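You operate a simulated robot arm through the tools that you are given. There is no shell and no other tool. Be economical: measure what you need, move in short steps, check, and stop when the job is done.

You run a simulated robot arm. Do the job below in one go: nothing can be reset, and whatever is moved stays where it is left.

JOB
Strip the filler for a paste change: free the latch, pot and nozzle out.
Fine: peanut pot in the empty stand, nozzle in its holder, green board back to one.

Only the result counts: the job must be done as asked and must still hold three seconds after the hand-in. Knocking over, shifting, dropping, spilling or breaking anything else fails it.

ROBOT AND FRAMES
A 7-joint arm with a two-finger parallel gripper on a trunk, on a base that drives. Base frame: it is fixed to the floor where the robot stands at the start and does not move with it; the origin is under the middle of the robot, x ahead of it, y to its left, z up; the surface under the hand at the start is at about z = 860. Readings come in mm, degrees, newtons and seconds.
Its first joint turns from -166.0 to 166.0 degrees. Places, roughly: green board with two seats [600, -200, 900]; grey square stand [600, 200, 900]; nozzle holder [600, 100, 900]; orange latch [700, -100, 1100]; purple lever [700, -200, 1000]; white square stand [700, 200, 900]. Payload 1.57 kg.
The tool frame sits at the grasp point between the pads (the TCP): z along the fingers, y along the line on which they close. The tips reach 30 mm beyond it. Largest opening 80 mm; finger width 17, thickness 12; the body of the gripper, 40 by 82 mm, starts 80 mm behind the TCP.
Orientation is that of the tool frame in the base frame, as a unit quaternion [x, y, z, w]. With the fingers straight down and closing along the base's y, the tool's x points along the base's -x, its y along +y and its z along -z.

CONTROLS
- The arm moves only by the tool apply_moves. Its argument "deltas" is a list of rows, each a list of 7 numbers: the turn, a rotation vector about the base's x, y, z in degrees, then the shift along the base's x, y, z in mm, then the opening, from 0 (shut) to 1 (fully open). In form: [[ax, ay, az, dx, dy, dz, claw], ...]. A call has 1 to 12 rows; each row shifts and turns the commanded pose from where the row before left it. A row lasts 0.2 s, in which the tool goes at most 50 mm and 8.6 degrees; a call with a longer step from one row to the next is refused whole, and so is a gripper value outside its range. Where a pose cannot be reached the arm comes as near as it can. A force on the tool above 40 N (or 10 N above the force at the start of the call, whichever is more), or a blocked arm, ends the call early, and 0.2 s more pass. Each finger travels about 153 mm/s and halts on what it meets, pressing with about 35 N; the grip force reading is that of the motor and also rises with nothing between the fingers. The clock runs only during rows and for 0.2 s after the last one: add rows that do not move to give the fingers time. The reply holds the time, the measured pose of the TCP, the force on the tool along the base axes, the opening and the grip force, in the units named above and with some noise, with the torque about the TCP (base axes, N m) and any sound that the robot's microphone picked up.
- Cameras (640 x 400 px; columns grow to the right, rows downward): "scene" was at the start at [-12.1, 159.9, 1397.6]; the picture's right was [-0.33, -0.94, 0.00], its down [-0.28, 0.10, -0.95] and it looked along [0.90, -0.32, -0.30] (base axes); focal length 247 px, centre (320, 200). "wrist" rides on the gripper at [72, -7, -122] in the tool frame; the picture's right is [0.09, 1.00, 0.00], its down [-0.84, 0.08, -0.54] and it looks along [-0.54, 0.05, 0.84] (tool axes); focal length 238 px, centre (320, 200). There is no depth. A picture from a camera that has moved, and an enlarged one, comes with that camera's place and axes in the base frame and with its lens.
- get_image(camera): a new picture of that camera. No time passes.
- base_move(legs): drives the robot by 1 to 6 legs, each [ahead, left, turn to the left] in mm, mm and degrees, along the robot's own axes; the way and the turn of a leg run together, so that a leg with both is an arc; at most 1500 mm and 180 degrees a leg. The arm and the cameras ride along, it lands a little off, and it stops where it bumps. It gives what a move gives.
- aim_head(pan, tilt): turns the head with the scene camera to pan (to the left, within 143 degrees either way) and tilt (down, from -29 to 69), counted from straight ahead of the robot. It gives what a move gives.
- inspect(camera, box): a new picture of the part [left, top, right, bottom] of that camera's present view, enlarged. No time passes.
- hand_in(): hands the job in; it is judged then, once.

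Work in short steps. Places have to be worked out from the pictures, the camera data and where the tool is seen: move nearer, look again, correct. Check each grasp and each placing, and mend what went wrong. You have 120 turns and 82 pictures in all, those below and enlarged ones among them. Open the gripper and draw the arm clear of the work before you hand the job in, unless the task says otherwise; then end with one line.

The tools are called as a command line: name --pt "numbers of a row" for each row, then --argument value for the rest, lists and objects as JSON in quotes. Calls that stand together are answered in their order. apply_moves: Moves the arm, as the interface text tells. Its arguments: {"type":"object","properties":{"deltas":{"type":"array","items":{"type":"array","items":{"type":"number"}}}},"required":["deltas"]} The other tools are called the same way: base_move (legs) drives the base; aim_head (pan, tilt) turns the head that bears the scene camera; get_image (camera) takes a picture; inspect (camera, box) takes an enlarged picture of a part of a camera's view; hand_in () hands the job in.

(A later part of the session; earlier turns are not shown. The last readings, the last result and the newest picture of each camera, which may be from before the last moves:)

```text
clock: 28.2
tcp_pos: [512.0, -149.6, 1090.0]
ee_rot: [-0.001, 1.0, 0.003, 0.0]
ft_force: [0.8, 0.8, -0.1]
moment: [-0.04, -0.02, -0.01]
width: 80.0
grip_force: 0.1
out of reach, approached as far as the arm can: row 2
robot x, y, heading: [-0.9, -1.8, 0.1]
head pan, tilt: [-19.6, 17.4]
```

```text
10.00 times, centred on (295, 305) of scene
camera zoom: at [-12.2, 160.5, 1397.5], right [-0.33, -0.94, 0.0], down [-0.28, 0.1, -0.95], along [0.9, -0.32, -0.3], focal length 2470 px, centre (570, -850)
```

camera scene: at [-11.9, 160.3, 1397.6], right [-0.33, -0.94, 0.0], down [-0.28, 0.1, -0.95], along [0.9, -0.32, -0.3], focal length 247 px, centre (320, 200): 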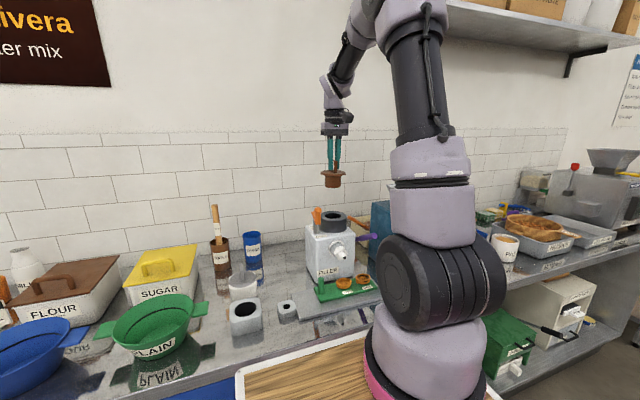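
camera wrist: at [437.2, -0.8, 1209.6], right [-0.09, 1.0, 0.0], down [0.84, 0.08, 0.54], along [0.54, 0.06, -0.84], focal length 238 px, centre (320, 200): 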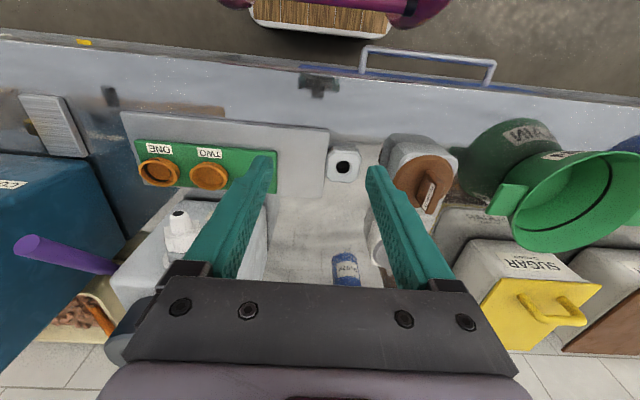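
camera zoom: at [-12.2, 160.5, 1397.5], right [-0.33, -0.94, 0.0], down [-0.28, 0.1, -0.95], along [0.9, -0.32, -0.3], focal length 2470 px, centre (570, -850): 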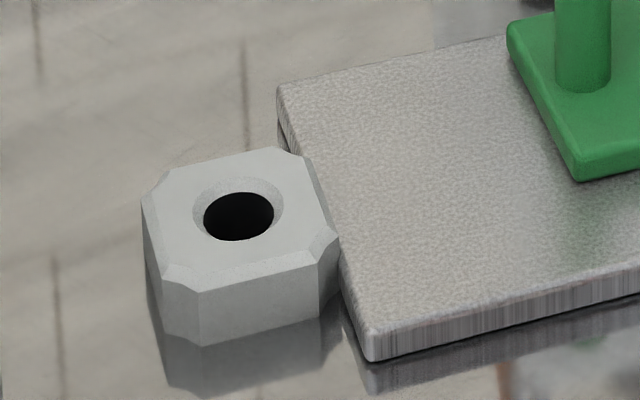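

The nozzle lies along x: tip at about (610,-143,992), socket face at x≈670. I'll grip it from the front with fingers horizontal and the wrist camera on top, so first yaw the hand 180°, rising a bit.

apply_moves --pt "0 0 -8.2 0 0 10 0.8" --pt "0 0 -8.2 0 0 10 0.8" --pt "0 0 -8.2 0 0 10 0.8" --pt "0 0 -8.2 0 0 10 0.8" --pt "0 0 -8.2 0 0 10 0.8" --pt "0 0 -8.2 0 0 10 0.8" --pt "0 0 -8.2 0 0 0 0.8" --pt "0 0 -8.2 0 0 0 0.8" --pt "0 0 -8.2 0 0 0 0.8" --pt "0 0 -8.2 0 0 0 0.8" --pt "0 0 -8 0 0 0 0.8"

apply_moves --pt "0 0 -8.2 0 0 0 0.8" --pt "0 0 -8.2 0 0 0 0.8" --pt "0 0 -8.2 0 0 0 0.8" --pt "0 0 -8.2 0 0 0 0.8" --pt "0 0 -8.2 0 0 0 0.8" --pt "0 0 -8.2 0 0 0 0.8" --pt "0 0 -8.2 0 0 0 0.8" --pt "0 0 -8.2 0 0 0 0.8" --pt "0 0 -8.2 0 0 0 0.8" --pt "0 0 -8.2 0 0 0 0.8" --pt "0 0 -8 0 0 0 0.8"

```text
clock: 30.6
tcp_pos: [511.7, -150.8, 1151.4]
ee_rot: [0.707, 0.707, 0.003, 0.002]
ft_force: [0.1, 0.2, 0.5]
moment: [0.02, 0.0, -0.01]
width: 63.8
grip_force: 0.1
robot x, y, heading: [0.1, 1.8, 0.1]
head pan, tilt: [-19.6, 17.4]
```

```text
clock: 33.0
tcp_pos: [513.5, -150.4, 1152.4]
ee_rot: [1.0, 0.0, 0.0, 0.002]
ft_force: [-0.7, -0.2, -0.1]
moment: [0.02, 0.01, 0.0]
width: 64.0
grip_force: 0.1
robot x, y, heading: [0.8, 0.3, -0.0]
head pan, tilt: [-19.6, 17.4]
```

Yaw reached. Now I pitch the fingers forward in steps.

apply_moves --pt "0 -8.2 0 4 0 0 0.8" --pt "0 -8.2 0 4 0 0 0.8" --pt "0 -8.2 0 4 0 0 0.8" --pt "0 -8.2 0 4 0 0 0.8" --pt "0 -8.2 0 4 0 0 0.8" --pt "0 -8.2 0 4 0 0 0.8" --pt "0 -8.2 0 4 0 0 0.8" --pt "0 -8.2 0 4 0 0 0.8" --pt "0 -8.2 0 4 0 0 0.8" --pt "0 -8.2 0 4 0 0 0.8" --pt "0 -8.0 0 0 0 0 0.8"

get_image --camera "wrist"

get_image --camera "scene"

```text
clock: 35.4
tcp_pos: [728.4, -211.3, 1270.5]
ee_rot: [0.707, 0.0, 0.708, 0.002]
ft_force: [-0.6, 0.0, 0.4]
moment: [0.0, 0.05, -0.04]
width: 63.9
grip_force: 0.1
out of reach, approached as far as the arm can: row 2, 3, 4, 5, 6, 7, 8, 9, 10, 11
robot x, y, heading: [0.8, -0.9, 0.3]
head pan, tilt: [-19.6, 17.4]
```

```text
40 pictures are left
camera wrist: at [606.5, -203.9, 1343.1], right [0.0, -1.0, 0.09], down [-0.54, -0.08, -0.84], along [0.84, -0.05, -0.54], focal length 238 px, centre (320, 200)
```

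wrist: 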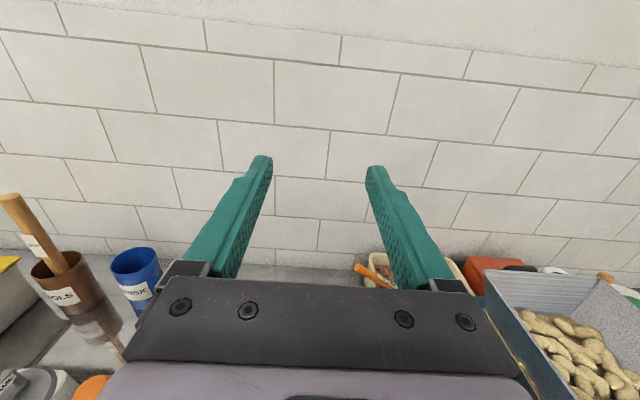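

```text
39 pictures are left
camera scene: at [-12.5, 160.7, 1397.5], right [-0.33, -0.94, 0.0], down [-0.28, 0.1, -0.95], along [0.9, -0.32, -0.3], focal length 247 px, centre (320, 200)
```

scene: 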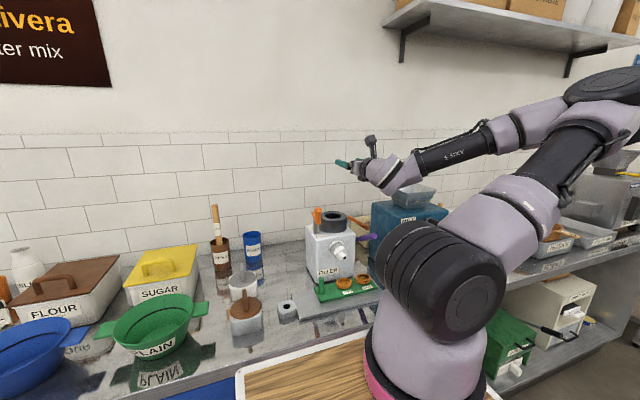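

The forward-pointing pose only exists further from the trunk, so I back the base 200 mm to bring the nozzle into that range.

base_move --legs '[[-200, 0, 0]]'

```text
clock: 37.0
tcp_pos: [524.6, -218.1, 1270.9]
ee_rot: [0.707, -0.004, 0.707, 0.005]
ft_force: [0.0, 0.1, 0.1]
moment: [0.01, 0.0, -0.02]
width: 64.0
grip_force: 0.1
robot x, y, heading: [-199.7, -0.3, -0.4]
head pan, tilt: [-19.6, 17.4]
```

I bring the hand down in front of the nozzle, still clear of it, and look.

apply_moves --pt "0 0 0 0 15 -40 0.8" --pt "0 0 0 0 15 -45 0.8" --pt "0 0 0 0 15 -45 0.8" --pt "0 0 0 0 15 -45 0.8" --pt "0 0 0 0 15 -45 0.8" --pt "0 0 0 0 0 -20 0.8" --pt "0 0 0 0 0 0 0.8"

get_image --camera "wrist"

inspect --camera "wrist" --box '[250, 110, 390, 270]'

```text
clock: 38.6
tcp_pos: [544.8, -147.4, 1033.3]
ee_rot: [0.707, -0.004, 0.707, 0.005]
ft_force: [0.9, 0.2, 0.4]
moment: [0.0, 0.01, -0.01]
width: 64.1
grip_force: 0.1
out of reach, approached as far as the arm can: row 1, 2
robot x, y, heading: [-202.2, 2.4, -0.6]
head pan, tilt: [-19.6, 17.4]
```

```text
38 pictures are left
camera wrist: at [423.6, -139.5, 1105.1], right [-0.01, -1.0, 0.09], down [-0.54, -0.07, -0.84], along [0.84, -0.06, -0.54], focal length 238 px, centre (320, 200)
```

wrist: 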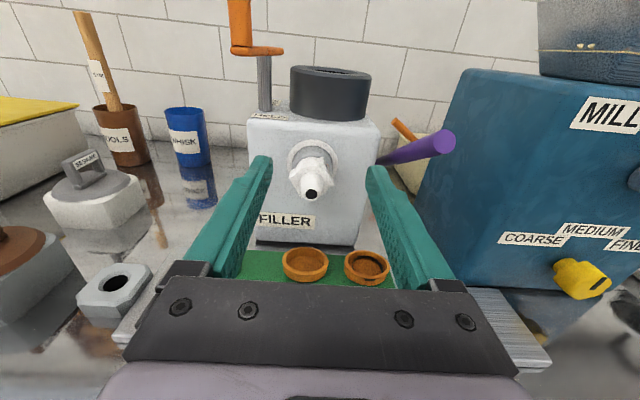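

```text
2.50 times, centred on (320, 190) of wrist
camera zoom: at [423.6, -139.5, 1105.1], right [-0.01, -1.0, 0.09], down [-0.54, -0.07, -0.84], along [0.84, -0.06, -0.54], focal length 596 px, centre (320, 225)
```

zoom: 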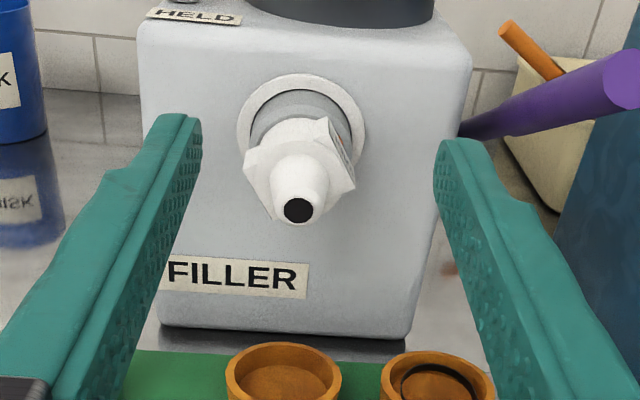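

inspect --camera "wrist" --box '[285, 125, 345, 195]'

```text
5.71 times, centred on (315, 160) of wrist
camera zoom: at [423.6, -139.5, 1105.1], right [-0.01, -1.0, 0.09], down [-0.54, -0.07, -0.84], along [0.84, -0.06, -0.54], focal length 1362 px, centre (349, 429)
```

zoom: 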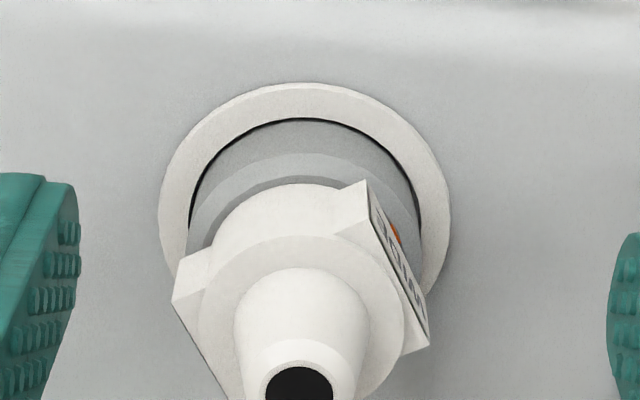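

The nozzle has two flats rolled about 25°, a label on the right flat and an orange mark by the collar. I look at these from the right side before gripping.

apply_moves --pt "0 0 8 0 -40 0 0.8" --pt "0 0 8 0 -40 0 0.8" --pt "0 0 8 0 0 0 0.8" --pt "0 0 0 0 0 0 0.8"

inspect --camera "wrist" --box '[200, 100, 400, 250]'

```text
clock: 39.6
tcp_pos: [542.8, -229.4, 1032.0]
ee_rot: [0.693, 0.143, 0.692, -0.142]
ft_force: [-0.7, -0.3, -0.1]
moment: [0.0, 0.01, 0.04]
width: 64.2
grip_force: 0.0
robot x, y, heading: [-202.7, 4.7, -0.4]
head pan, tilt: [-19.6, 17.4]
```

```text
2.67 times, centred on (300, 175) of wrist
camera zoom: at [429.8, -272.3, 1103.4], right [0.39, -0.91, 0.09], down [-0.47, -0.29, -0.84], along [0.79, 0.28, -0.54], focal length 636 px, centre (373, 267)
```

zoom: 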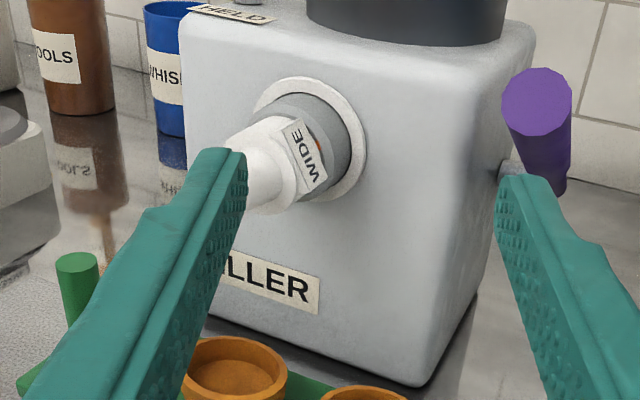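

inspect --camera "wrist" --box '[265, 115, 325, 175]'

```text
6.67 times, centred on (295, 145) of wrist
camera zoom: at [429.8, -272.3, 1103.4], right [0.39, -0.91, 0.09], down [-0.47, -0.29, -0.84], along [0.79, 0.28, -0.54], focal length 1589 px, centre (487, 567)
```

zoom: 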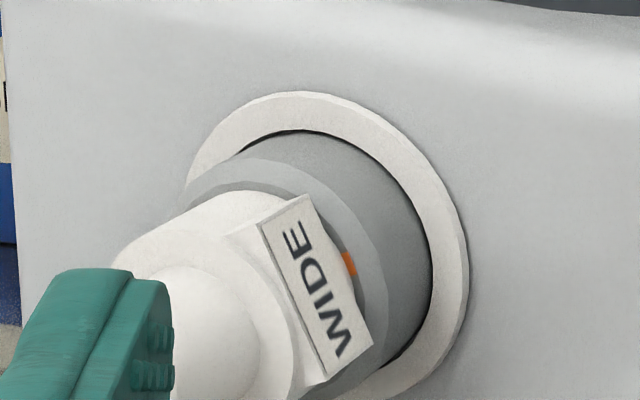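

The label reads WIDE; an orange mark hints at a bayonet. Flats are rolled about 23°, spaced ~39 mm. I undo the yaw, roll the hand -23.4° and line up in front of the nozzle axis.

apply_moves --pt "0 0 -8 0 40 0 0.8" --pt "0 0 -8 0 40 0 0.8" --pt "0 0 -8 0 5 0 0.8" --pt "-7.8 0 0 0 0 -13 0.8" --pt "-7.8 0 0 0 0 -13 0.8" --pt "-7.8 0 0 0 0 -13 0.8" --pt "0 0 0 0 0 0 0.8"

get_image --camera "wrist"

inspect --camera "wrist" --box '[270, 90, 370, 190]'

```text
clock: 41.2
tcp_pos: [542.9, -144.5, 994.0]
ee_rot: [0.692, 0.14, 0.693, 0.15]
ft_force: [0.4, 0.1, 0.4]
moment: [-0.01, -0.02, -0.01]
width: 63.9
grip_force: 0.2
robot x, y, heading: [-202.1, -0.3, -0.5]
head pan, tilt: [-19.6, 17.4]
```

```text
33 pictures are left
camera wrist: at [422.6, -108.8, 1056.1], right [-0.01, -0.88, 0.48], down [-0.54, -0.4, -0.74], along [0.84, -0.27, -0.47], focal length 238 px, centre (320, 200)
```

wrist: 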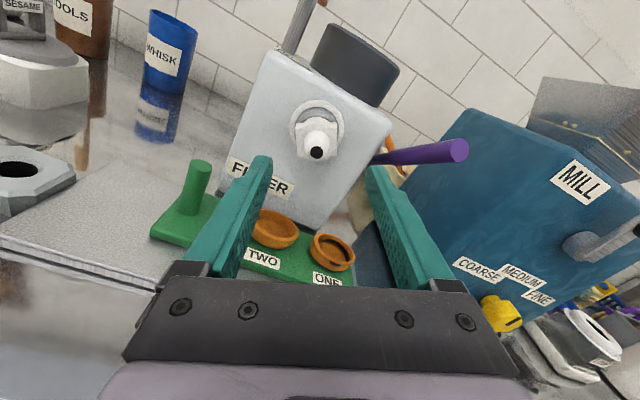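

```text
4.00 times, centred on (320, 140) of wrist
camera zoom: at [422.6, -108.8, 1056.1], right [-0.01, -0.88, 0.48], down [-0.54, -0.4, -0.74], along [0.84, -0.27, -0.47], focal length 953 px, centre (320, 440)
```

zoom: 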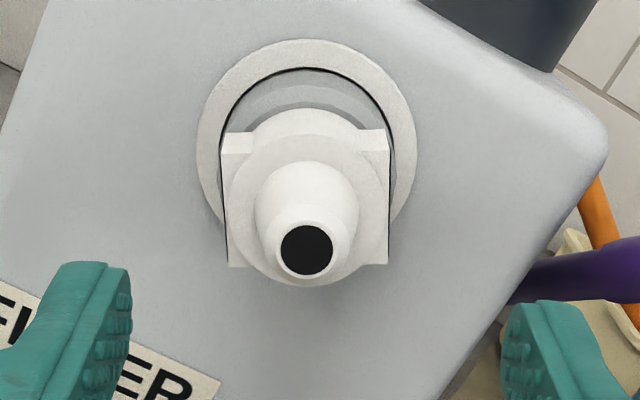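

Roll matches the flats. I shift (0,+1,-2.5) to centre and advance until the pads flank the flats (TCP x≈621).

apply_moves --pt "0 0 0 0 1 -2.5 0.8" --pt "0 0 0 25 0 0 0.8" --pt "0 0 0 25 0 0 0.8" --pt "0 0 0 20 0 0 0.8" --pt "0 0 0 6 0 0 0.8" --pt "0 0 0 0 0 0 0.8"

inspect --camera "wrist" --box '[240, 90, 400, 250]'

inspect --camera "scene" --box '[280, 180, 400, 300]'

```text
clock: 42.6
tcp_pos: [621.0, -143.6, 990.7]
ee_rot: [0.692, 0.14, 0.693, 0.148]
ft_force: [0.0, -0.6, 0.2]
moment: [0.0, 0.02, 0.01]
width: 63.9
grip_force: 0.1
robot x, y, heading: [-204.1, 4.8, -0.5]
head pan, tilt: [-19.6, 17.4]
```

```text
2.50 times, centred on (320, 170) of wrist
camera zoom: at [500.9, -108.2, 1053.8], right [-0.01, -0.88, 0.48], down [-0.54, -0.4, -0.74], along [0.84, -0.27, -0.47], focal length 596 px, centre (320, 275)
```

zoom: 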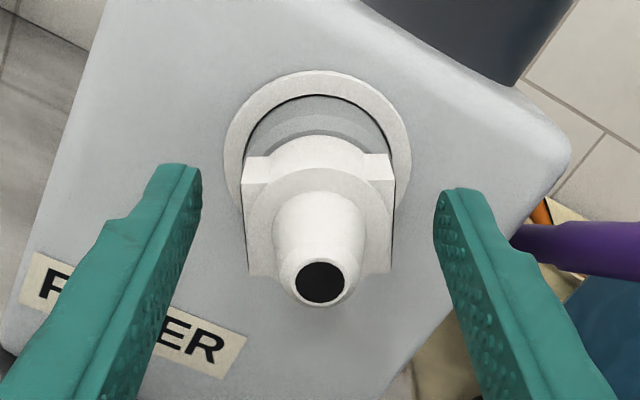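

```text
3.33 times, centred on (340, 240) of scene
camera zoom: at [-212.8, 161.1, 1397.6], right [-0.34, -0.94, 0.0], down [-0.28, 0.1, -0.95], along [0.9, -0.33, -0.3], focal length 823 px, centre (253, 67)
```

zoom: 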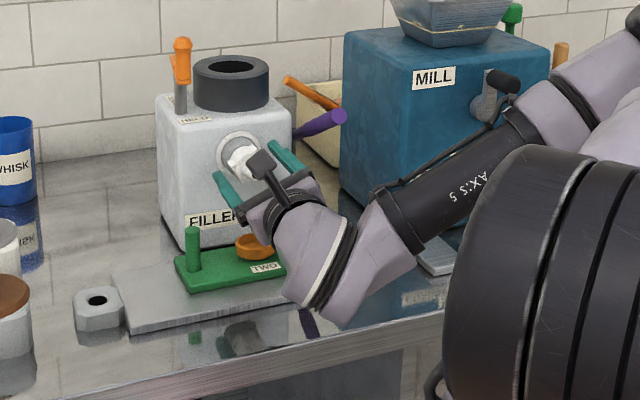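

Centred. I close on the flats.

apply_moves --pt "0 0 0 0 0 0 0.55" --pt "0 0 0 0 0 0 0.4" --pt "0 0 0 0 0 0 0.25" --pt "0 0 0 0 0 0 0.25" --pt "0 0 0 0 0 0 0.25"

inspect --camera "wrist" --box '[240, 90, 400, 250]'

```text
clock: 43.8
tcp_pos: [622.7, -143.2, 989.6]
ee_rot: [0.692, 0.14, 0.693, 0.149]
ft_force: [0.7, 3.5, -1.6]
moment: [0.01, 0.15, 0.26]
width: 34.4
grip_force: 35.0
robot x, y, heading: [-201.3, 2.6, -0.2]
head pan, tilt: [-19.6, 17.4]
```

```text
2.50 times, centred on (320, 170) of wrist
camera zoom: at [500.7, -108.0, 1053.7], right [-0.01, -0.88, 0.48], down [-0.54, -0.4, -0.74], along [0.84, -0.27, -0.47], focal length 596 px, centre (320, 275)
```

zoom: 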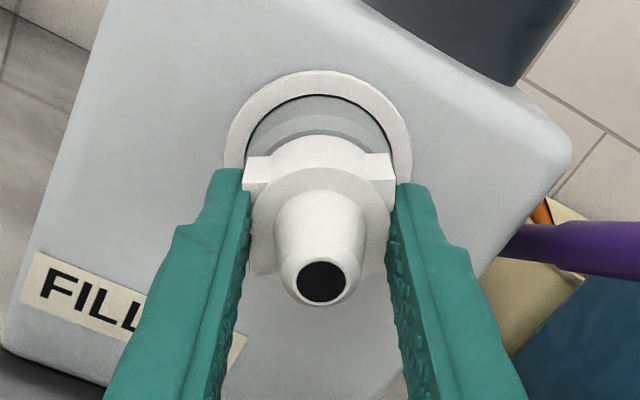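

Gripped at 34.4 mm. I try a small straight pull and read the force.

apply_moves --pt "0 0 0 -1.5 0 0 0.25" --pt "0 0 0 -1.5 0 0 0.25" --pt "0 0 0 0 0 0 0.25"

```text
clock: 44.6
tcp_pos: [618.9, -142.3, 989.6]
ee_rot: [0.691, 0.139, 0.693, 0.15]
ft_force: [28.9, -1.2, 3.0]
moment: [0.0, 0.04, 0.14]
width: 34.4
grip_force: 35.6
robot x, y, heading: [-202.5, 2.3, -0.7]
head pan, tilt: [-19.6, 17.4]
```

It resists straight pulling (29 N), so it is likely a bayonet. I relax and try a small counter-clockwise twist (as seen from the front).

apply_moves --pt "0 0 0 3 0 0 0.25" --pt "-4 0 0 0 0 0 0.25" --pt "-4 0 0 0 0 0 0.25" --pt "0 0 0 0 0 0 0.25"

inspect --camera "wrist" --box '[240, 90, 400, 250]'

```text
clock: 45.6
tcp_pos: [619.0, -143.7, 990.5]
ee_rot: [0.68, 0.188, 0.681, 0.196]
ft_force: [-9.1, -5.2, 0.4]
moment: [0.03, 0.02, 0.02]
width: 34.0
grip_force: 34.8
robot x, y, heading: [-198.2, -1.6, -0.4]
head pan, tilt: [-19.6, 17.4]
```

```text
2.50 times, centred on (320, 170) of wrist
camera zoom: at [497.8, -99.3, 1048.2], right [-0.01, -0.8, 0.6], down [-0.54, -0.5, -0.68], along [0.84, -0.33, -0.43], focal length 596 px, centre (320, 275)
```

zoom: 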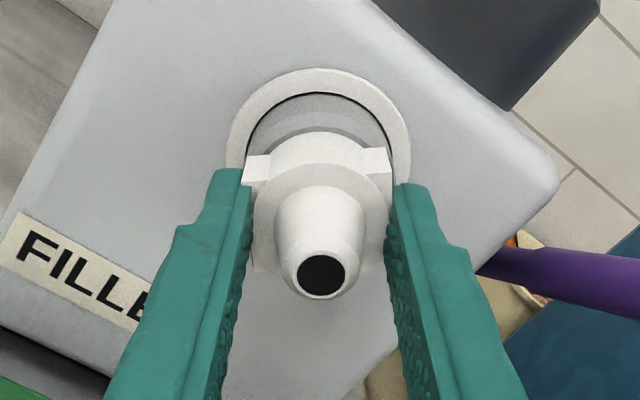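

It turns freely with the hand. I continue that way, easing the push, until I feel a stop.

apply_moves --pt "-5 0 0 -0.5 0.4 0 0.25" --pt "-5 0 0 0 0 0 0.25" --pt "-5 0 0 0 0 0 0.25" --pt "0 0 0 0 0 0 0.25"

```text
clock: 46.6
tcp_pos: [618.6, -143.6, 990.1]
ee_rot: [0.648, 0.275, 0.651, 0.283]
ft_force: [-11.0, -10.5, -2.1]
moment: [0.0, 0.23, -0.18]
width: 34.1
grip_force: 34.8
robot x, y, heading: [-203.9, -0.0, -0.6]
head pan, tilt: [-19.6, 17.4]
```

apply_moves --pt "-5 0 0 -0.7 -0.8 0 0.25" --pt "-5 0 0 0 0 0 0.25" --pt "-5 0 0 0 0 0 0.25" --pt "-5 0 0 0 0 0 0.25" --pt "0 0 0 0 0 0 0.25"

inspect --camera "wrist" --box '[240, 90, 400, 250]'

```text
clock: 47.8
tcp_pos: [619.1, -143.7, 990.5]
ee_rot: [0.59, 0.385, 0.593, 0.39]
ft_force: [-1.8, 10.1, -18.7]
moment: [0.0, 0.65, 0.36]
width: 34.1
grip_force: 35.3
robot x, y, heading: [-201.7, 2.6, -0.6]
head pan, tilt: [-19.6, 17.4]
```

```text
2.50 times, centred on (320, 170) of wrist
camera zoom: at [497.8, -74.8, 1012.2], right [-0.01, -0.31, 0.95], down [-0.54, -0.8, -0.27], along [0.84, -0.52, -0.16], focal length 596 px, centre (320, 275)
```

zoom: 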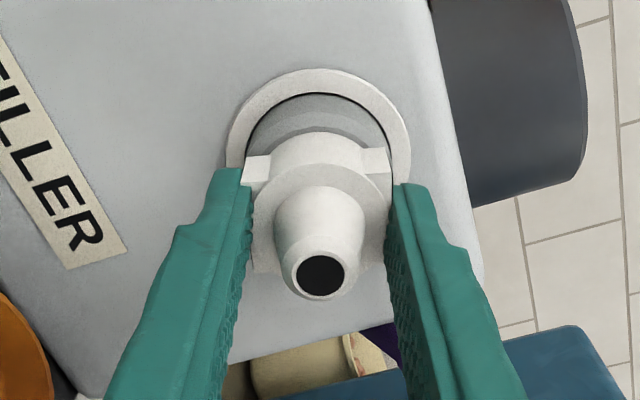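

Turned ~45° so far without torque. I relieve the side load and test a pull here.

apply_moves --pt "0 0 0 0 0.7 -1.3 0.25" --pt "0 0 0 -1.5 0 0 0.25" --pt "0 0 0 -1.5 0 0 0.25" --pt "0 0 0 0 0 0 0.25"

```text
clock: 48.8
tcp_pos: [617.7, -142.7, 988.9]
ee_rot: [0.588, 0.383, 0.594, 0.394]
ft_force: [28.6, 2.8, -1.6]
moment: [0.02, 0.23, 0.17]
width: 34.3
grip_force: 34.8
robot x, y, heading: [-200.8, -2.6, -0.2]
head pan, tilt: [-19.6, 17.4]
```

Still held. I relax the pull and turn further.

apply_moves --pt "0 0 0 2.5 0 0 0.25" --pt "-5 0 0 0 0 0 0.25" --pt "-5 0 0 0 0 0 0.25" --pt "-5 0 0 0 0 0 0.25" --pt "0 0 0 0 0 0 0.25"

```text
clock: 50.0
tcp_pos: [618.0, -143.7, 989.9]
ee_rot: [0.533, 0.46, 0.539, 0.463]
ft_force: [-15.2, 0.6, -5.0]
moment: [0.02, 0.17, 0.01]
width: 34.1
grip_force: 34.9
robot x, y, heading: [-200.6, -0.8, -0.5]
head pan, tilt: [-19.6, 17.4]
```

apply_moves --pt "-5 0 0 -0.8 0 0 0.25" --pt "-5 0 0 0 0 0 0.25" --pt "-5 0 0 0 0 0 0.25" --pt "-5 0 0 0 0 0 0.25" --pt "0 0 0 0 0 0 0.25"

inspect --camera "wrist" --box '[240, 90, 400, 250]'

```text
clock: 51.2
tcp_pos: [618.4, -142.9, 989.8]
ee_rot: [0.444, 0.546, 0.449, 0.551]
ft_force: [-8.4, 2.0, -12.5]
moment: [0.19, 0.49, 0.2]
width: 34.3
grip_force: 34.5
robot x, y, heading: [-203.5, 3.4, -0.7]
head pan, tilt: [-19.6, 17.4]
```

```text
2.50 times, centred on (320, 170) of wrist
camera zoom: at [497.3, -74.7, 967.0], right [-0.01, 0.29, 0.96], down [-0.54, -0.81, 0.24], along [0.84, -0.52, 0.17], focal length 596 px, centre (320, 275)
```

zoom: 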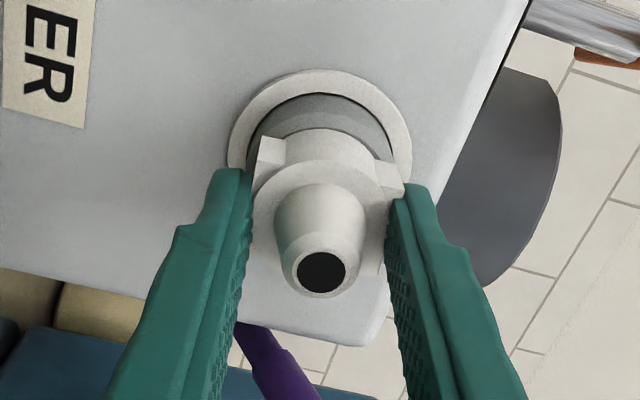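

The block no longer follows: a stop was met after ~65°. I turn back ~10° to realign the pads and test the pull.

apply_moves --pt "5 0 0 0 0 -0.5 0.25" --pt "5 0 0 0 0 0 0.25" --pt "0 0 0 -1.5 0 0 0.25" --pt "0 0 0 -1.5 0 0 0.25" --pt "0 0 0 -1 0 0 0.25" --pt "0 0 0 0 0 0 0.25"

inspect --camera "wrist" --box '[240, 90, 400, 250]'

```text
clock: 52.6
tcp_pos: [615.1, -142.8, 989.9]
ee_rot: [0.49, 0.503, 0.497, 0.511]
ft_force: [27.2, -3.5, -4.2]
moment: [0.0, 0.22, -0.12]
width: 34.1
grip_force: 35.1
robot x, y, heading: [-202.1, 2.7, -0.4]
head pan, tilt: [-19.6, 17.4]
```

```text
2.50 times, centred on (320, 170) of wrist
camera zoom: at [494.3, -71.3, 979.2], right [-0.01, 0.12, 0.99], down [-0.54, -0.83, 0.09], along [0.84, -0.54, 0.08], focal length 596 px, centre (320, 275)
```

zoom: 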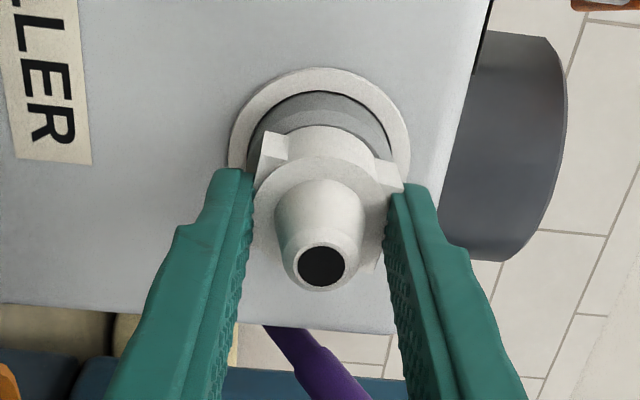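

Held at this angle, the block still lags the pads. I relax, turn back to the stop, and pull exactly there.

apply_moves --pt "0 0 0 3 0 0 0.25" --pt "-5 0 0 0 0 0 0.25" --pt "-5 0 0 0 0 0 0.25" --pt "0 0 0 -1.5 0 0 0.25" --pt "0 0 0 -1.5 0 0 0.25" --pt "0 0 0 0 0 0 0.25"

inspect --camera "wrist" --box '[240, 90, 400, 250]'

```text
clock: 54.0
tcp_pos: [614.2, -141.9, 990.2]
ee_rot: [0.444, 0.544, 0.451, 0.551]
ft_force: [0.3, -2.1, 0.5]
moment: [-0.05, -0.02, -0.11]
width: 34.1
grip_force: 34.9
robot x, y, heading: [-200.7, 0.1, -0.5]
head pan, tilt: [-19.6, 17.4]
```

```text
2.50 times, centred on (320, 170) of wrist
camera zoom: at [493.1, -74.0, 967.5], right [-0.01, 0.29, 0.96], down [-0.54, -0.81, 0.24], along [0.84, -0.52, 0.17], focal length 596 px, centre (320, 275)
```

zoom: 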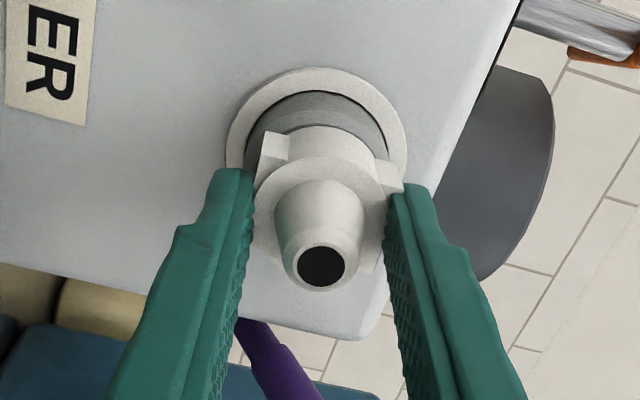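

No resistance at the stop now: it's free. I draw it out slowly.

apply_moves --pt "0 0 0 -3 0 0 0.25" --pt "0 0 0 -3 0 0 0.25" --pt "0 0 0 -5 0 0 0.25" --pt "0 0 0 -5 0 0 0.25" --pt "0 0 0 0 0 0 0.25"

inspect --camera "wrist" --box '[240, 90, 400, 250]'

```text
clock: 55.2
tcp_pos: [597.2, -142.9, 989.1]
ee_rot: [0.444, 0.545, 0.45, 0.551]
ft_force: [-0.6, -1.4, 0.3]
moment: [0.02, 0.01, -0.02]
width: 34.2
grip_force: 35.2
robot x, y, heading: [-204.5, -1.3, -0.7]
head pan, tilt: [-19.6, 17.4]
```

```text
2.50 times, centred on (320, 170) of wrist
camera zoom: at [476.2, -74.5, 966.9], right [-0.01, 0.29, 0.96], down [-0.54, -0.81, 0.24], along [0.84, -0.52, 0.17], focal length 596 px, centre (320, 275)
```

zoom: 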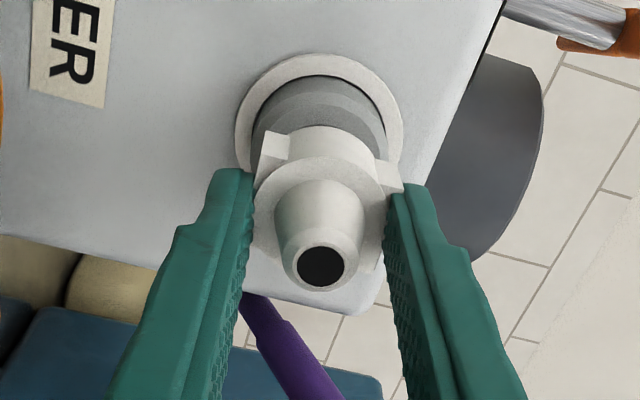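

apply_moves --pt "0 0 0 -15 0 0 0.25" --pt "0 0 0 -15 0 0 0.25" --pt "0 0 0 -15 0 0 0.25" --pt "0 0 0 -10 0 0 0.25" --pt "0 0 0 0 0 0 0.25"

inspect --camera "wrist" --box '[220, 50, 420, 250]'

inspect --camera "scene" --box '[290, 190, 390, 290]'

```text
clock: 56.4
tcp_pos: [544.5, -142.9, 987.2]
ee_rot: [0.445, 0.544, 0.45, 0.551]
ft_force: [0.1, -0.1, -0.1]
moment: [0.04, 0.03, 0.03]
width: 34.2
grip_force: 35.1
robot x, y, heading: [-201.2, -0.0, -0.2]
head pan, tilt: [-19.6, 17.4]
```

```text
2.00 times, centred on (320, 150) of wrist
camera zoom: at [422.7, -74.7, 965.0], right [-0.01, 0.29, 0.96], down [-0.54, -0.81, 0.24], along [0.84, -0.52, 0.17], focal length 477 px, centre (320, 300)
```

zoom: 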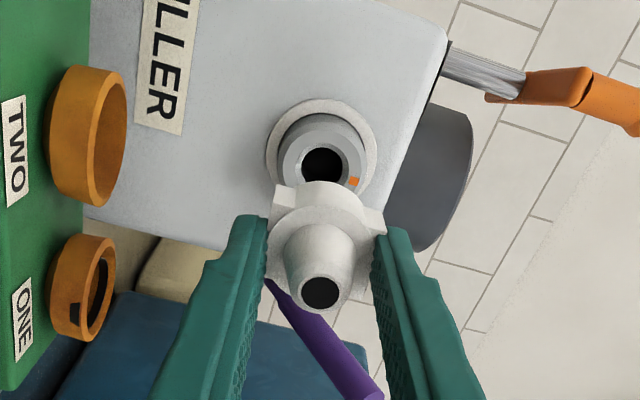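

```text
4.00 times, centred on (340, 240) of scene
camera zoom: at [-212.7, 161.1, 1397.6], right [-0.34, -0.94, 0.0], down [-0.28, 0.1, -0.95], along [0.9, -0.33, -0.3], focal length 988 px, centre (240, 40)
```

zoom: 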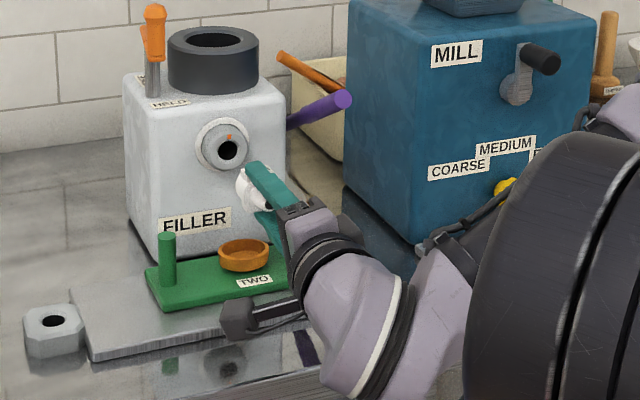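

The nozzle is out, its root pointing forward. I raise it and pitch the hand down so the root points down for the holder.

apply_moves --pt "0 0 0 0 0 35 0.25" --pt "0 0 0 5 0 40 0.25" --pt "0 0 0 10 0 40 0.25" --pt "0 0 0 10 0 40 0.25" --pt "0 8 0 0 0 0 0.25" --pt "0 8 0 0 0 0 0.25" --pt "0 8 0 0 0 0 0.25" --pt "0 8 0 0 0 0 0.25"

```text
clock: 58.2
tcp_pos: [567.9, -143.3, 1145.3]
ee_rot: [0.551, 0.675, 0.311, 0.379]
ft_force: [0.3, 0.0, 0.3]
moment: [0.0, -0.01, 0.03]
width: 34.1
grip_force: 35.5
robot x, y, heading: [-202.2, 2.8, -0.6]
head pan, tilt: [-19.6, 17.4]
```

apply_moves --pt "0 8 0 0 20 0 0.25" --pt "0 8 0 0 30 0 0.25" --pt "0 8 0 0 30 0 0.25" --pt "0 8 0 0 30 0 0.25" --pt "0 8 0 0 30 0 0.25" --pt "0 8 0 0 30 0 0.25" --pt "0 8 0 0 30 0 0.25" --pt "0 2 0 0 10 0 0.25" --pt "0 0 0 0 0 0 0.25"

get_image --camera "scene"

get_image --camera "wrist"

```text
clock: 60.2
tcp_pos: [567.4, 66.9, 1148.5]
ee_rot: [0.633, 0.774, 0.005, 0.004]
ft_force: [0.7, -0.4, -0.8]
moment: [-0.02, -0.04, -0.02]
width: 34.4
grip_force: 35.0
robot x, y, heading: [-202.6, 1.3, -0.6]
head pan, tilt: [-19.6, 17.4]
```

```text
20 pictures are left
camera scene: at [-212.8, 161.1, 1397.6], right [-0.34, -0.94, 0.0], down [-0.28, 0.1, -0.95], along [0.9, -0.33, -0.3], focal length 247 px, centre (320, 200)
```

scene: 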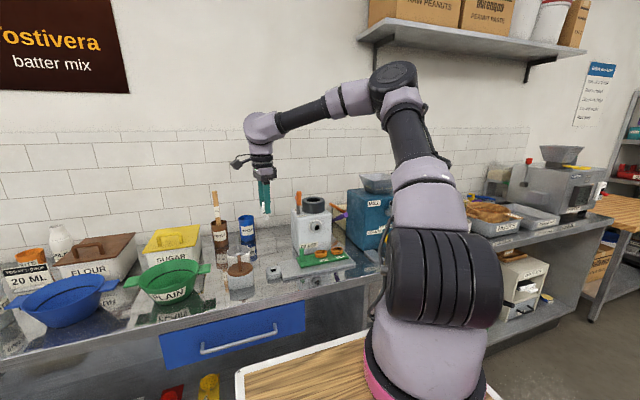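

```text
19 pictures are left
camera wrist: at [545.6, 135.5, 1269.6], right [0.96, 0.29, 0.01], down [0.24, -0.81, 0.54], along [0.17, -0.52, -0.84], focal length 238 px, centre (320, 200)
```

wrist: 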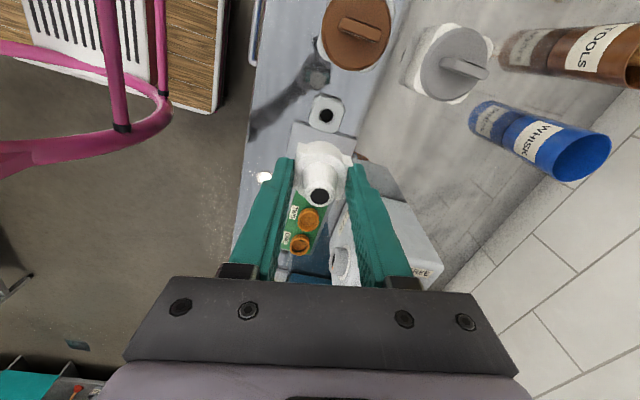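

I check the hanging nozzle in the scene view to see its spigot length and tilt.

inspect --camera "scene" --box '[230, 160, 300, 290]'

```text
3.08 times, centred on (265, 225) of scene
camera zoom: at [-212.8, 161.1, 1397.6], right [-0.34, -0.94, 0.0], down [-0.28, 0.1, -0.95], along [0.9, -0.33, -0.3], focal length 760 px, centre (489, 123)
```

zoom: 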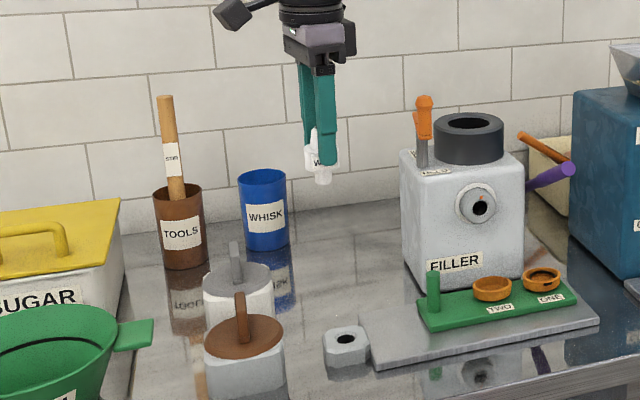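

Spigot ~17 mm wide and long, bottom ~58 mm below the TCP; holder hole about (585,52.5,886). I go above the hole.

apply_moves --pt "0 0 0 9 -7 -40 0.25" --pt "0 0 0 8.6 -7.4 -40 0.25" --pt "0 0 0 0 0 -40 0.25" --pt "0 0 0 0 0 -40 0.25" --pt "0 0 0 0 0 -20 0.25" --pt "0 0 0 0 0 0 0.25"

inspect --camera "scene" --box '[240, 220, 300, 290]'

inspect --camera "wrist" --box '[260, 70, 380, 210]'

```text
clock: 61.6
tcp_pos: [584.2, 53.5, 963.6]
ee_rot: [0.633, 0.774, 0.004, 0.005]
ft_force: [-0.2, 0.1, 0.7]
moment: [-0.01, 0.06, 0.0]
width: 33.8
grip_force: 35.3
robot x, y, heading: [-204.4, 3.1, -0.6]
head pan, tilt: [-19.6, 17.4]
```

```text
5.71 times, centred on (270, 255) of scene
camera zoom: at [-212.8, 161.1, 1397.6], right [-0.34, -0.94, 0.0], down [-0.28, 0.1, -0.95], along [0.9, -0.33, -0.3], focal length 1411 px, centre (606, -114)
```

zoom: 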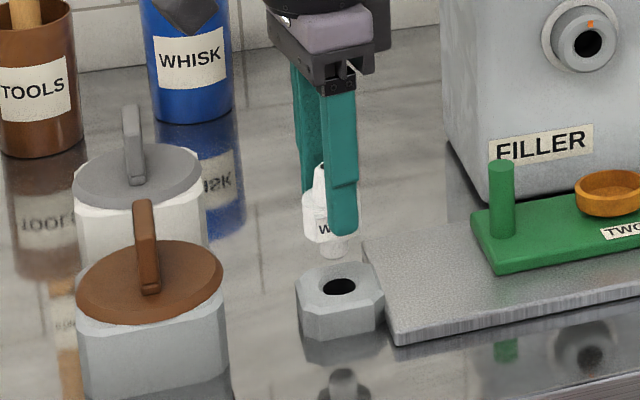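

```text
2.86 times, centred on (320, 140) of wrist
camera zoom: at [562.3, 122.2, 1085.4], right [0.96, 0.29, 0.01], down [0.24, -0.81, 0.54], along [0.17, -0.52, -0.84], focal length 681 px, centre (320, 371)
```

zoom: 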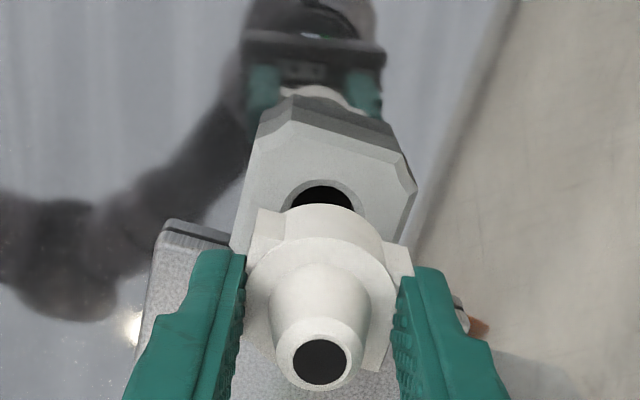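

The hole is about 2 mm to -y and 1.5 mm to +x of the spigot. I correct and lower gently into the chamfer.

apply_moves --pt "0 0 0 1.5 -2.2 -10 0.25" --pt "0 0 0 0 0 -8 0.25" --pt "0 0 0 0 0 -4 0.25" --pt "0 0 0 0 0 -4 0.25" --pt "0 0 0 0 0 -3 0.25"

inspect --camera "scene" --box '[255, 245, 295, 290]'

```text
clock: 62.8
tcp_pos: [586.4, 50.8, 934.5]
ee_rot: [0.633, 0.774, 0.004, 0.005]
ft_force: [-0.2, -0.5, -0.5]
moment: [0.0, 0.0, -0.02]
width: 34.0
grip_force: 35.0
robot x, y, heading: [-199.3, 1.2, -0.5]
head pan, tilt: [-19.6, 17.4]
```

```text
8.89 times, centred on (275, 268) of scene
camera zoom: at [-212.8, 161.1, 1397.6], right [-0.34, -0.94, 0.0], down [-0.28, 0.1, -0.95], along [0.9, -0.33, -0.3], focal length 2196 px, centre (720, -400)
```

zoom: 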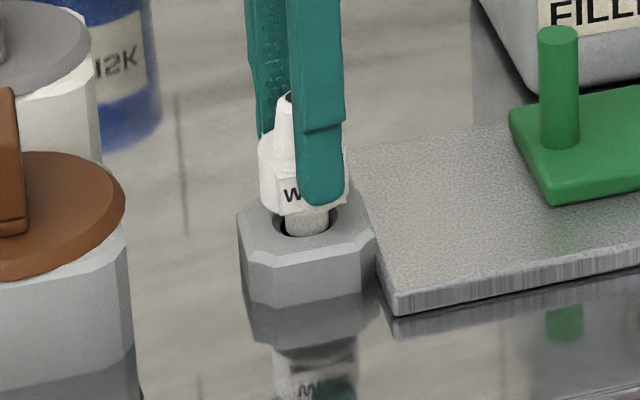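

The spigot is entering cleanly. I lower until it seats.

apply_moves --pt "0 0 0 0 0 -4 0.25" --pt "0 0 0 0 0 -4 0.25" --pt "0 0 0 0 0 -3 0.25" --pt "0 0 0 0 0 -2 0.25" --pt "0 0 0 0 0 0 0.25"

```text
clock: 64.0
tcp_pos: [586.2, 52.1, 921.7]
ee_rot: [0.633, 0.775, 0.005, 0.004]
ft_force: [-0.5, -1.0, 0.0]
moment: [0.01, -0.02, 0.02]
width: 34.1
grip_force: 34.7
robot x, y, heading: [-202.2, -0.6, -0.6]
head pan, tilt: [-19.6, 17.4]
```

apply_moves --pt "0 0 0 0 0 -2 0.25" --pt "0 0 0 0 0 -2 0.25" --pt "0 0 0 0 0 0 0.25"

inspect --camera "scene" --box '[255, 245, 295, 290]'

```text
clock: 64.8
tcp_pos: [585.3, 50.8, 920.4]
ee_rot: [0.632, 0.775, 0.006, 0.005]
ft_force: [0.7, 2.4, 28.8]
moment: [0.0, 0.17, 0.05]
width: 34.2
grip_force: 35.0
robot x, y, heading: [-201.9, 0.2, -0.2]
head pan, tilt: [-19.6, 17.4]
```

```text
8.89 times, centred on (275, 268) of scene
camera zoom: at [-213.8, 161.1, 1397.6], right [-0.34, -0.94, 0.0], down [-0.28, 0.1, -0.95], along [0.9, -0.33, -0.3], focal length 2196 px, centre (720, -400)
```

zoom: 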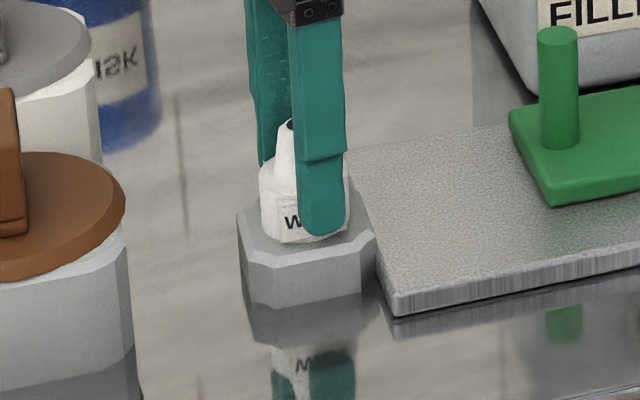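

Seated on the holder with 29 N upward. I ease the push, open, and rise straight up.

apply_moves --pt "0 0 0 0 0 2 0.25" --pt "0 0 0 0 0 0 0.6" --pt "0 0 0 0 0 0 0.7" --pt "0 0 0 0 0 0 0.7" --pt "0 0 0 0 0 20 0.7" --pt "0 0 0 0 0 40 0.7" --pt "0 0 0 0 0 40 0.7" --pt "0 0 0 0 0 40 0.7"

inspect --camera "scene" --box '[220, 210, 350, 290]'

```text
clock: 66.6
tcp_pos: [587.7, 53.7, 1057.8]
ee_rot: [0.633, 0.774, 0.004, 0.004]
ft_force: [-0.2, 0.4, 0.7]
moment: [0.03, 0.01, -0.01]
width: 56.2
grip_force: 0.0
robot x, y, heading: [-199.1, 2.3, -0.3]
head pan, tilt: [-19.6, 17.4]
```

```text
4.92 times, centred on (285, 250) of scene
camera zoom: at [-212.4, 161.1, 1397.6], right [-0.34, -0.94, 0.0], down [-0.28, 0.1, -0.95], along [0.9, -0.33, -0.3], focal length 1216 px, centre (492, -46)
```

zoom: 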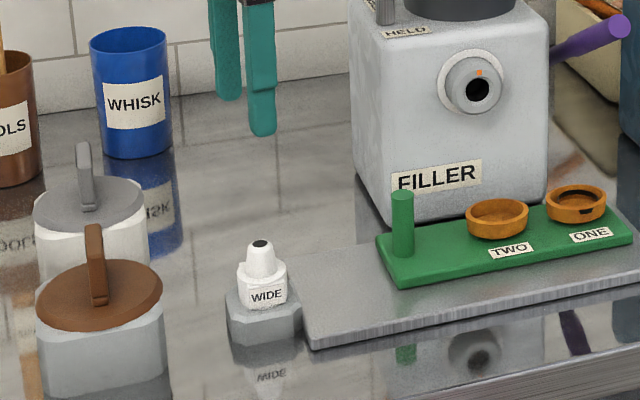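

Nozzle WIDE stands in its holder. Next the board: peg at about (600,-64), top ~941. I move over it with the present orientation.

apply_moves --pt "0 0 0 4 -40 0 0.7" --pt "0 0 0 4 -40 0 0.7" --pt "0 0 0 4 -38 0 0.7" --pt "0 0 0 0 0 -40 0.7" --pt "0 0 0 0 0 -18 0.7" --pt "0 0 0 0 0 0 0.7"

get_image --camera "wrist"

```text
clock: 68.0
tcp_pos: [599.9, -66.0, 1001.5]
ee_rot: [0.633, 0.774, 0.005, 0.004]
ft_force: [0.1, 0.1, -1.0]
moment: [-0.02, 0.01, -0.03]
width: 56.0
grip_force: 0.0
robot x, y, heading: [-202.2, 1.5, -0.5]
head pan, tilt: [-19.6, 17.4]
```

```text
12 pictures are left
camera wrist: at [577.8, 2.1, 1123.6], right [0.96, 0.29, 0.01], down [0.24, -0.81, 0.54], along [0.17, -0.52, -0.84], focal length 238 px, centre (320, 200)
```

wrist: 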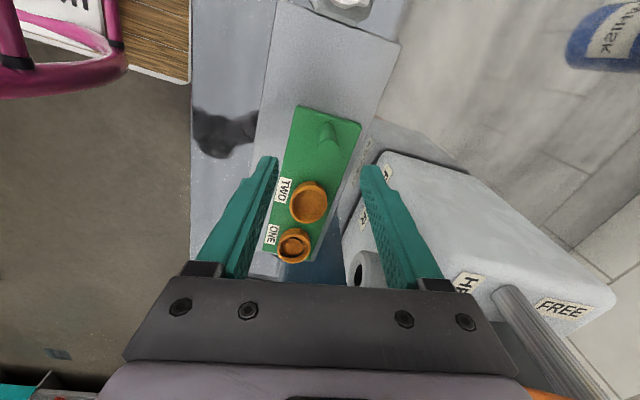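

Peg seems about (603,-59). I correct and descend around it.

apply_moves --pt "0 0 0 3 6 0 0.7" --pt "0 0 0 0 0 -25 0.7" --pt "0 0 0 0 0 -25 0.7" --pt "0 0 0 0 0 -12 0.7" --pt "0 0 0 0 0 0 0.7"

inspect --camera "wrist" --box '[230, 80, 410, 240]'

inspect --camera "scene" --box '[270, 220, 350, 280]'

```text
clock: 69.2
tcp_pos: [603.7, -61.8, 940.1]
ee_rot: [0.633, 0.774, 0.006, 0.005]
ft_force: [0.3, 0.6, 0.1]
moment: [-0.04, 0.04, 0.02]
width: 56.2
grip_force: 0.2
robot x, y, heading: [-205.3, 1.9, -0.6]
head pan, tilt: [-19.6, 17.4]
```

```text
2.50 times, centred on (320, 160) of wrist
camera zoom: at [581.7, 7.6, 1061.6], right [0.96, 0.29, 0.01], down [0.24, -0.81, 0.54], along [0.17, -0.52, -0.84], focal length 596 px, centre (320, 300)
```

zoom: 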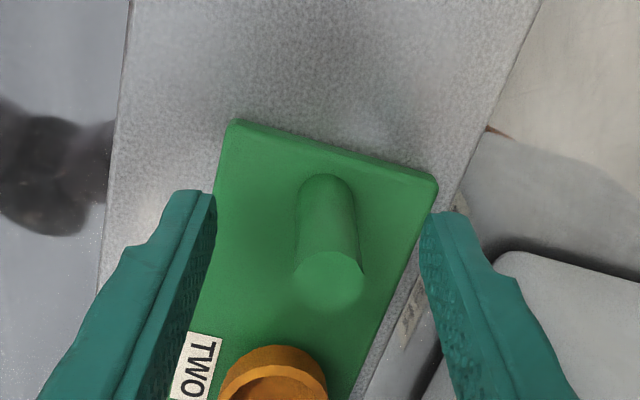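

```text
6.67 times, centred on (310, 250) of scene
camera zoom: at [-212.8, 161.1, 1397.6], right [-0.34, -0.94, 0.0], down [-0.28, 0.1, -0.95], along [0.9, -0.33, -0.3], focal length 1647 px, centre (387, -133)
```

zoom: 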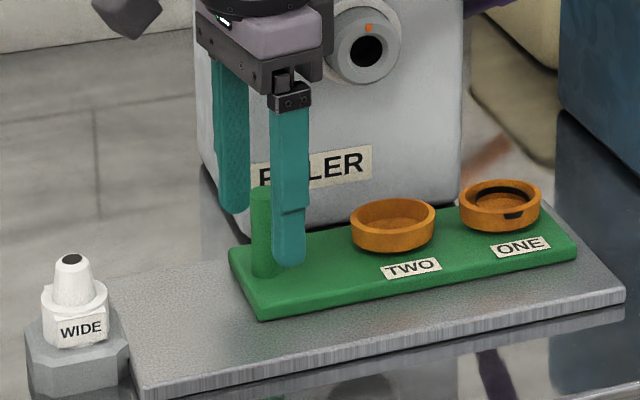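

The peg is centred between the fingers. I close and begin sliding +y, reading force.

apply_moves --pt "0 0 0 2 0 0 0.7" --pt "0 0 0 0 0 0 0.4" --pt "0 0 0 0 0 0 0.1" --pt "0 0 0 0 0 0 0.1" --pt "0 0 0 0 0 0 0.1" --pt "0 0 0 0 5 0 0.1" --pt "0 0 0 0 5 0 0.1" --pt "0 0 0 0 0 0 0.1"

```text
clock: 71.0
tcp_pos: [606.7, -51.3, 939.9]
ee_rot: [0.633, 0.774, 0.004, 0.005]
ft_force: [24.2, -1.1, -10.8]
moment: [-0.65, 0.19, 0.1]
width: 17.7
grip_force: 32.4
robot x, y, heading: [-201.2, 2.0, -0.5]
head pan, tilt: [-19.6, 17.4]
```

Gripped 17.7 mm and sliding with little y force; I relieve the x load and slide on.

apply_moves --pt "0 0 0 2.2 0 -0.5 0.1" --pt "0 0 0 0 8 0 0.1" --pt "0 0 0 0 8 0 0.1" --pt "0 0 0 0 8 0 0.1" --pt "0 0 0 0 8 0 0.1" --pt "0 0 0 0 0 0 0.1"

inspect --camera "scene" --box '[270, 200, 350, 280]'

```text
clock: 72.4
tcp_pos: [605.9, -17.4, 940.2]
ee_rot: [0.632, 0.775, 0.004, 0.003]
ft_force: [1.0, 0.9, -16.2]
moment: [-0.26, 0.72, -0.04]
width: 17.7
grip_force: 32.8
robot x, y, heading: [-201.4, 3.1, -0.5]
head pan, tilt: [-19.6, 17.4]
```

```text
5.00 times, centred on (310, 240) of scene
camera zoom: at [-212.2, 161.1, 1397.6], right [-0.34, -0.94, 0.0], down [-0.28, 0.1, -0.95], along [0.9, -0.33, -0.3], focal length 1235 px, centre (370, 0)
```

zoom: 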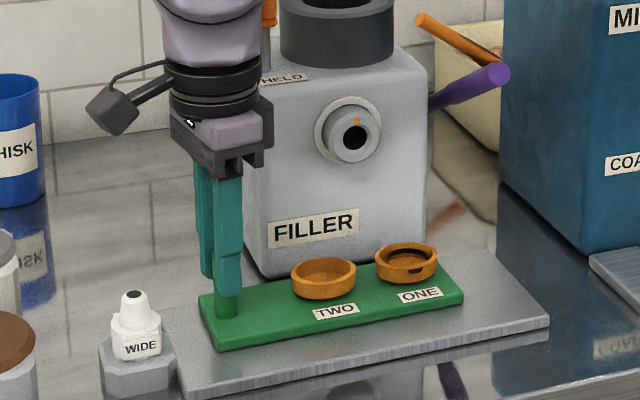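

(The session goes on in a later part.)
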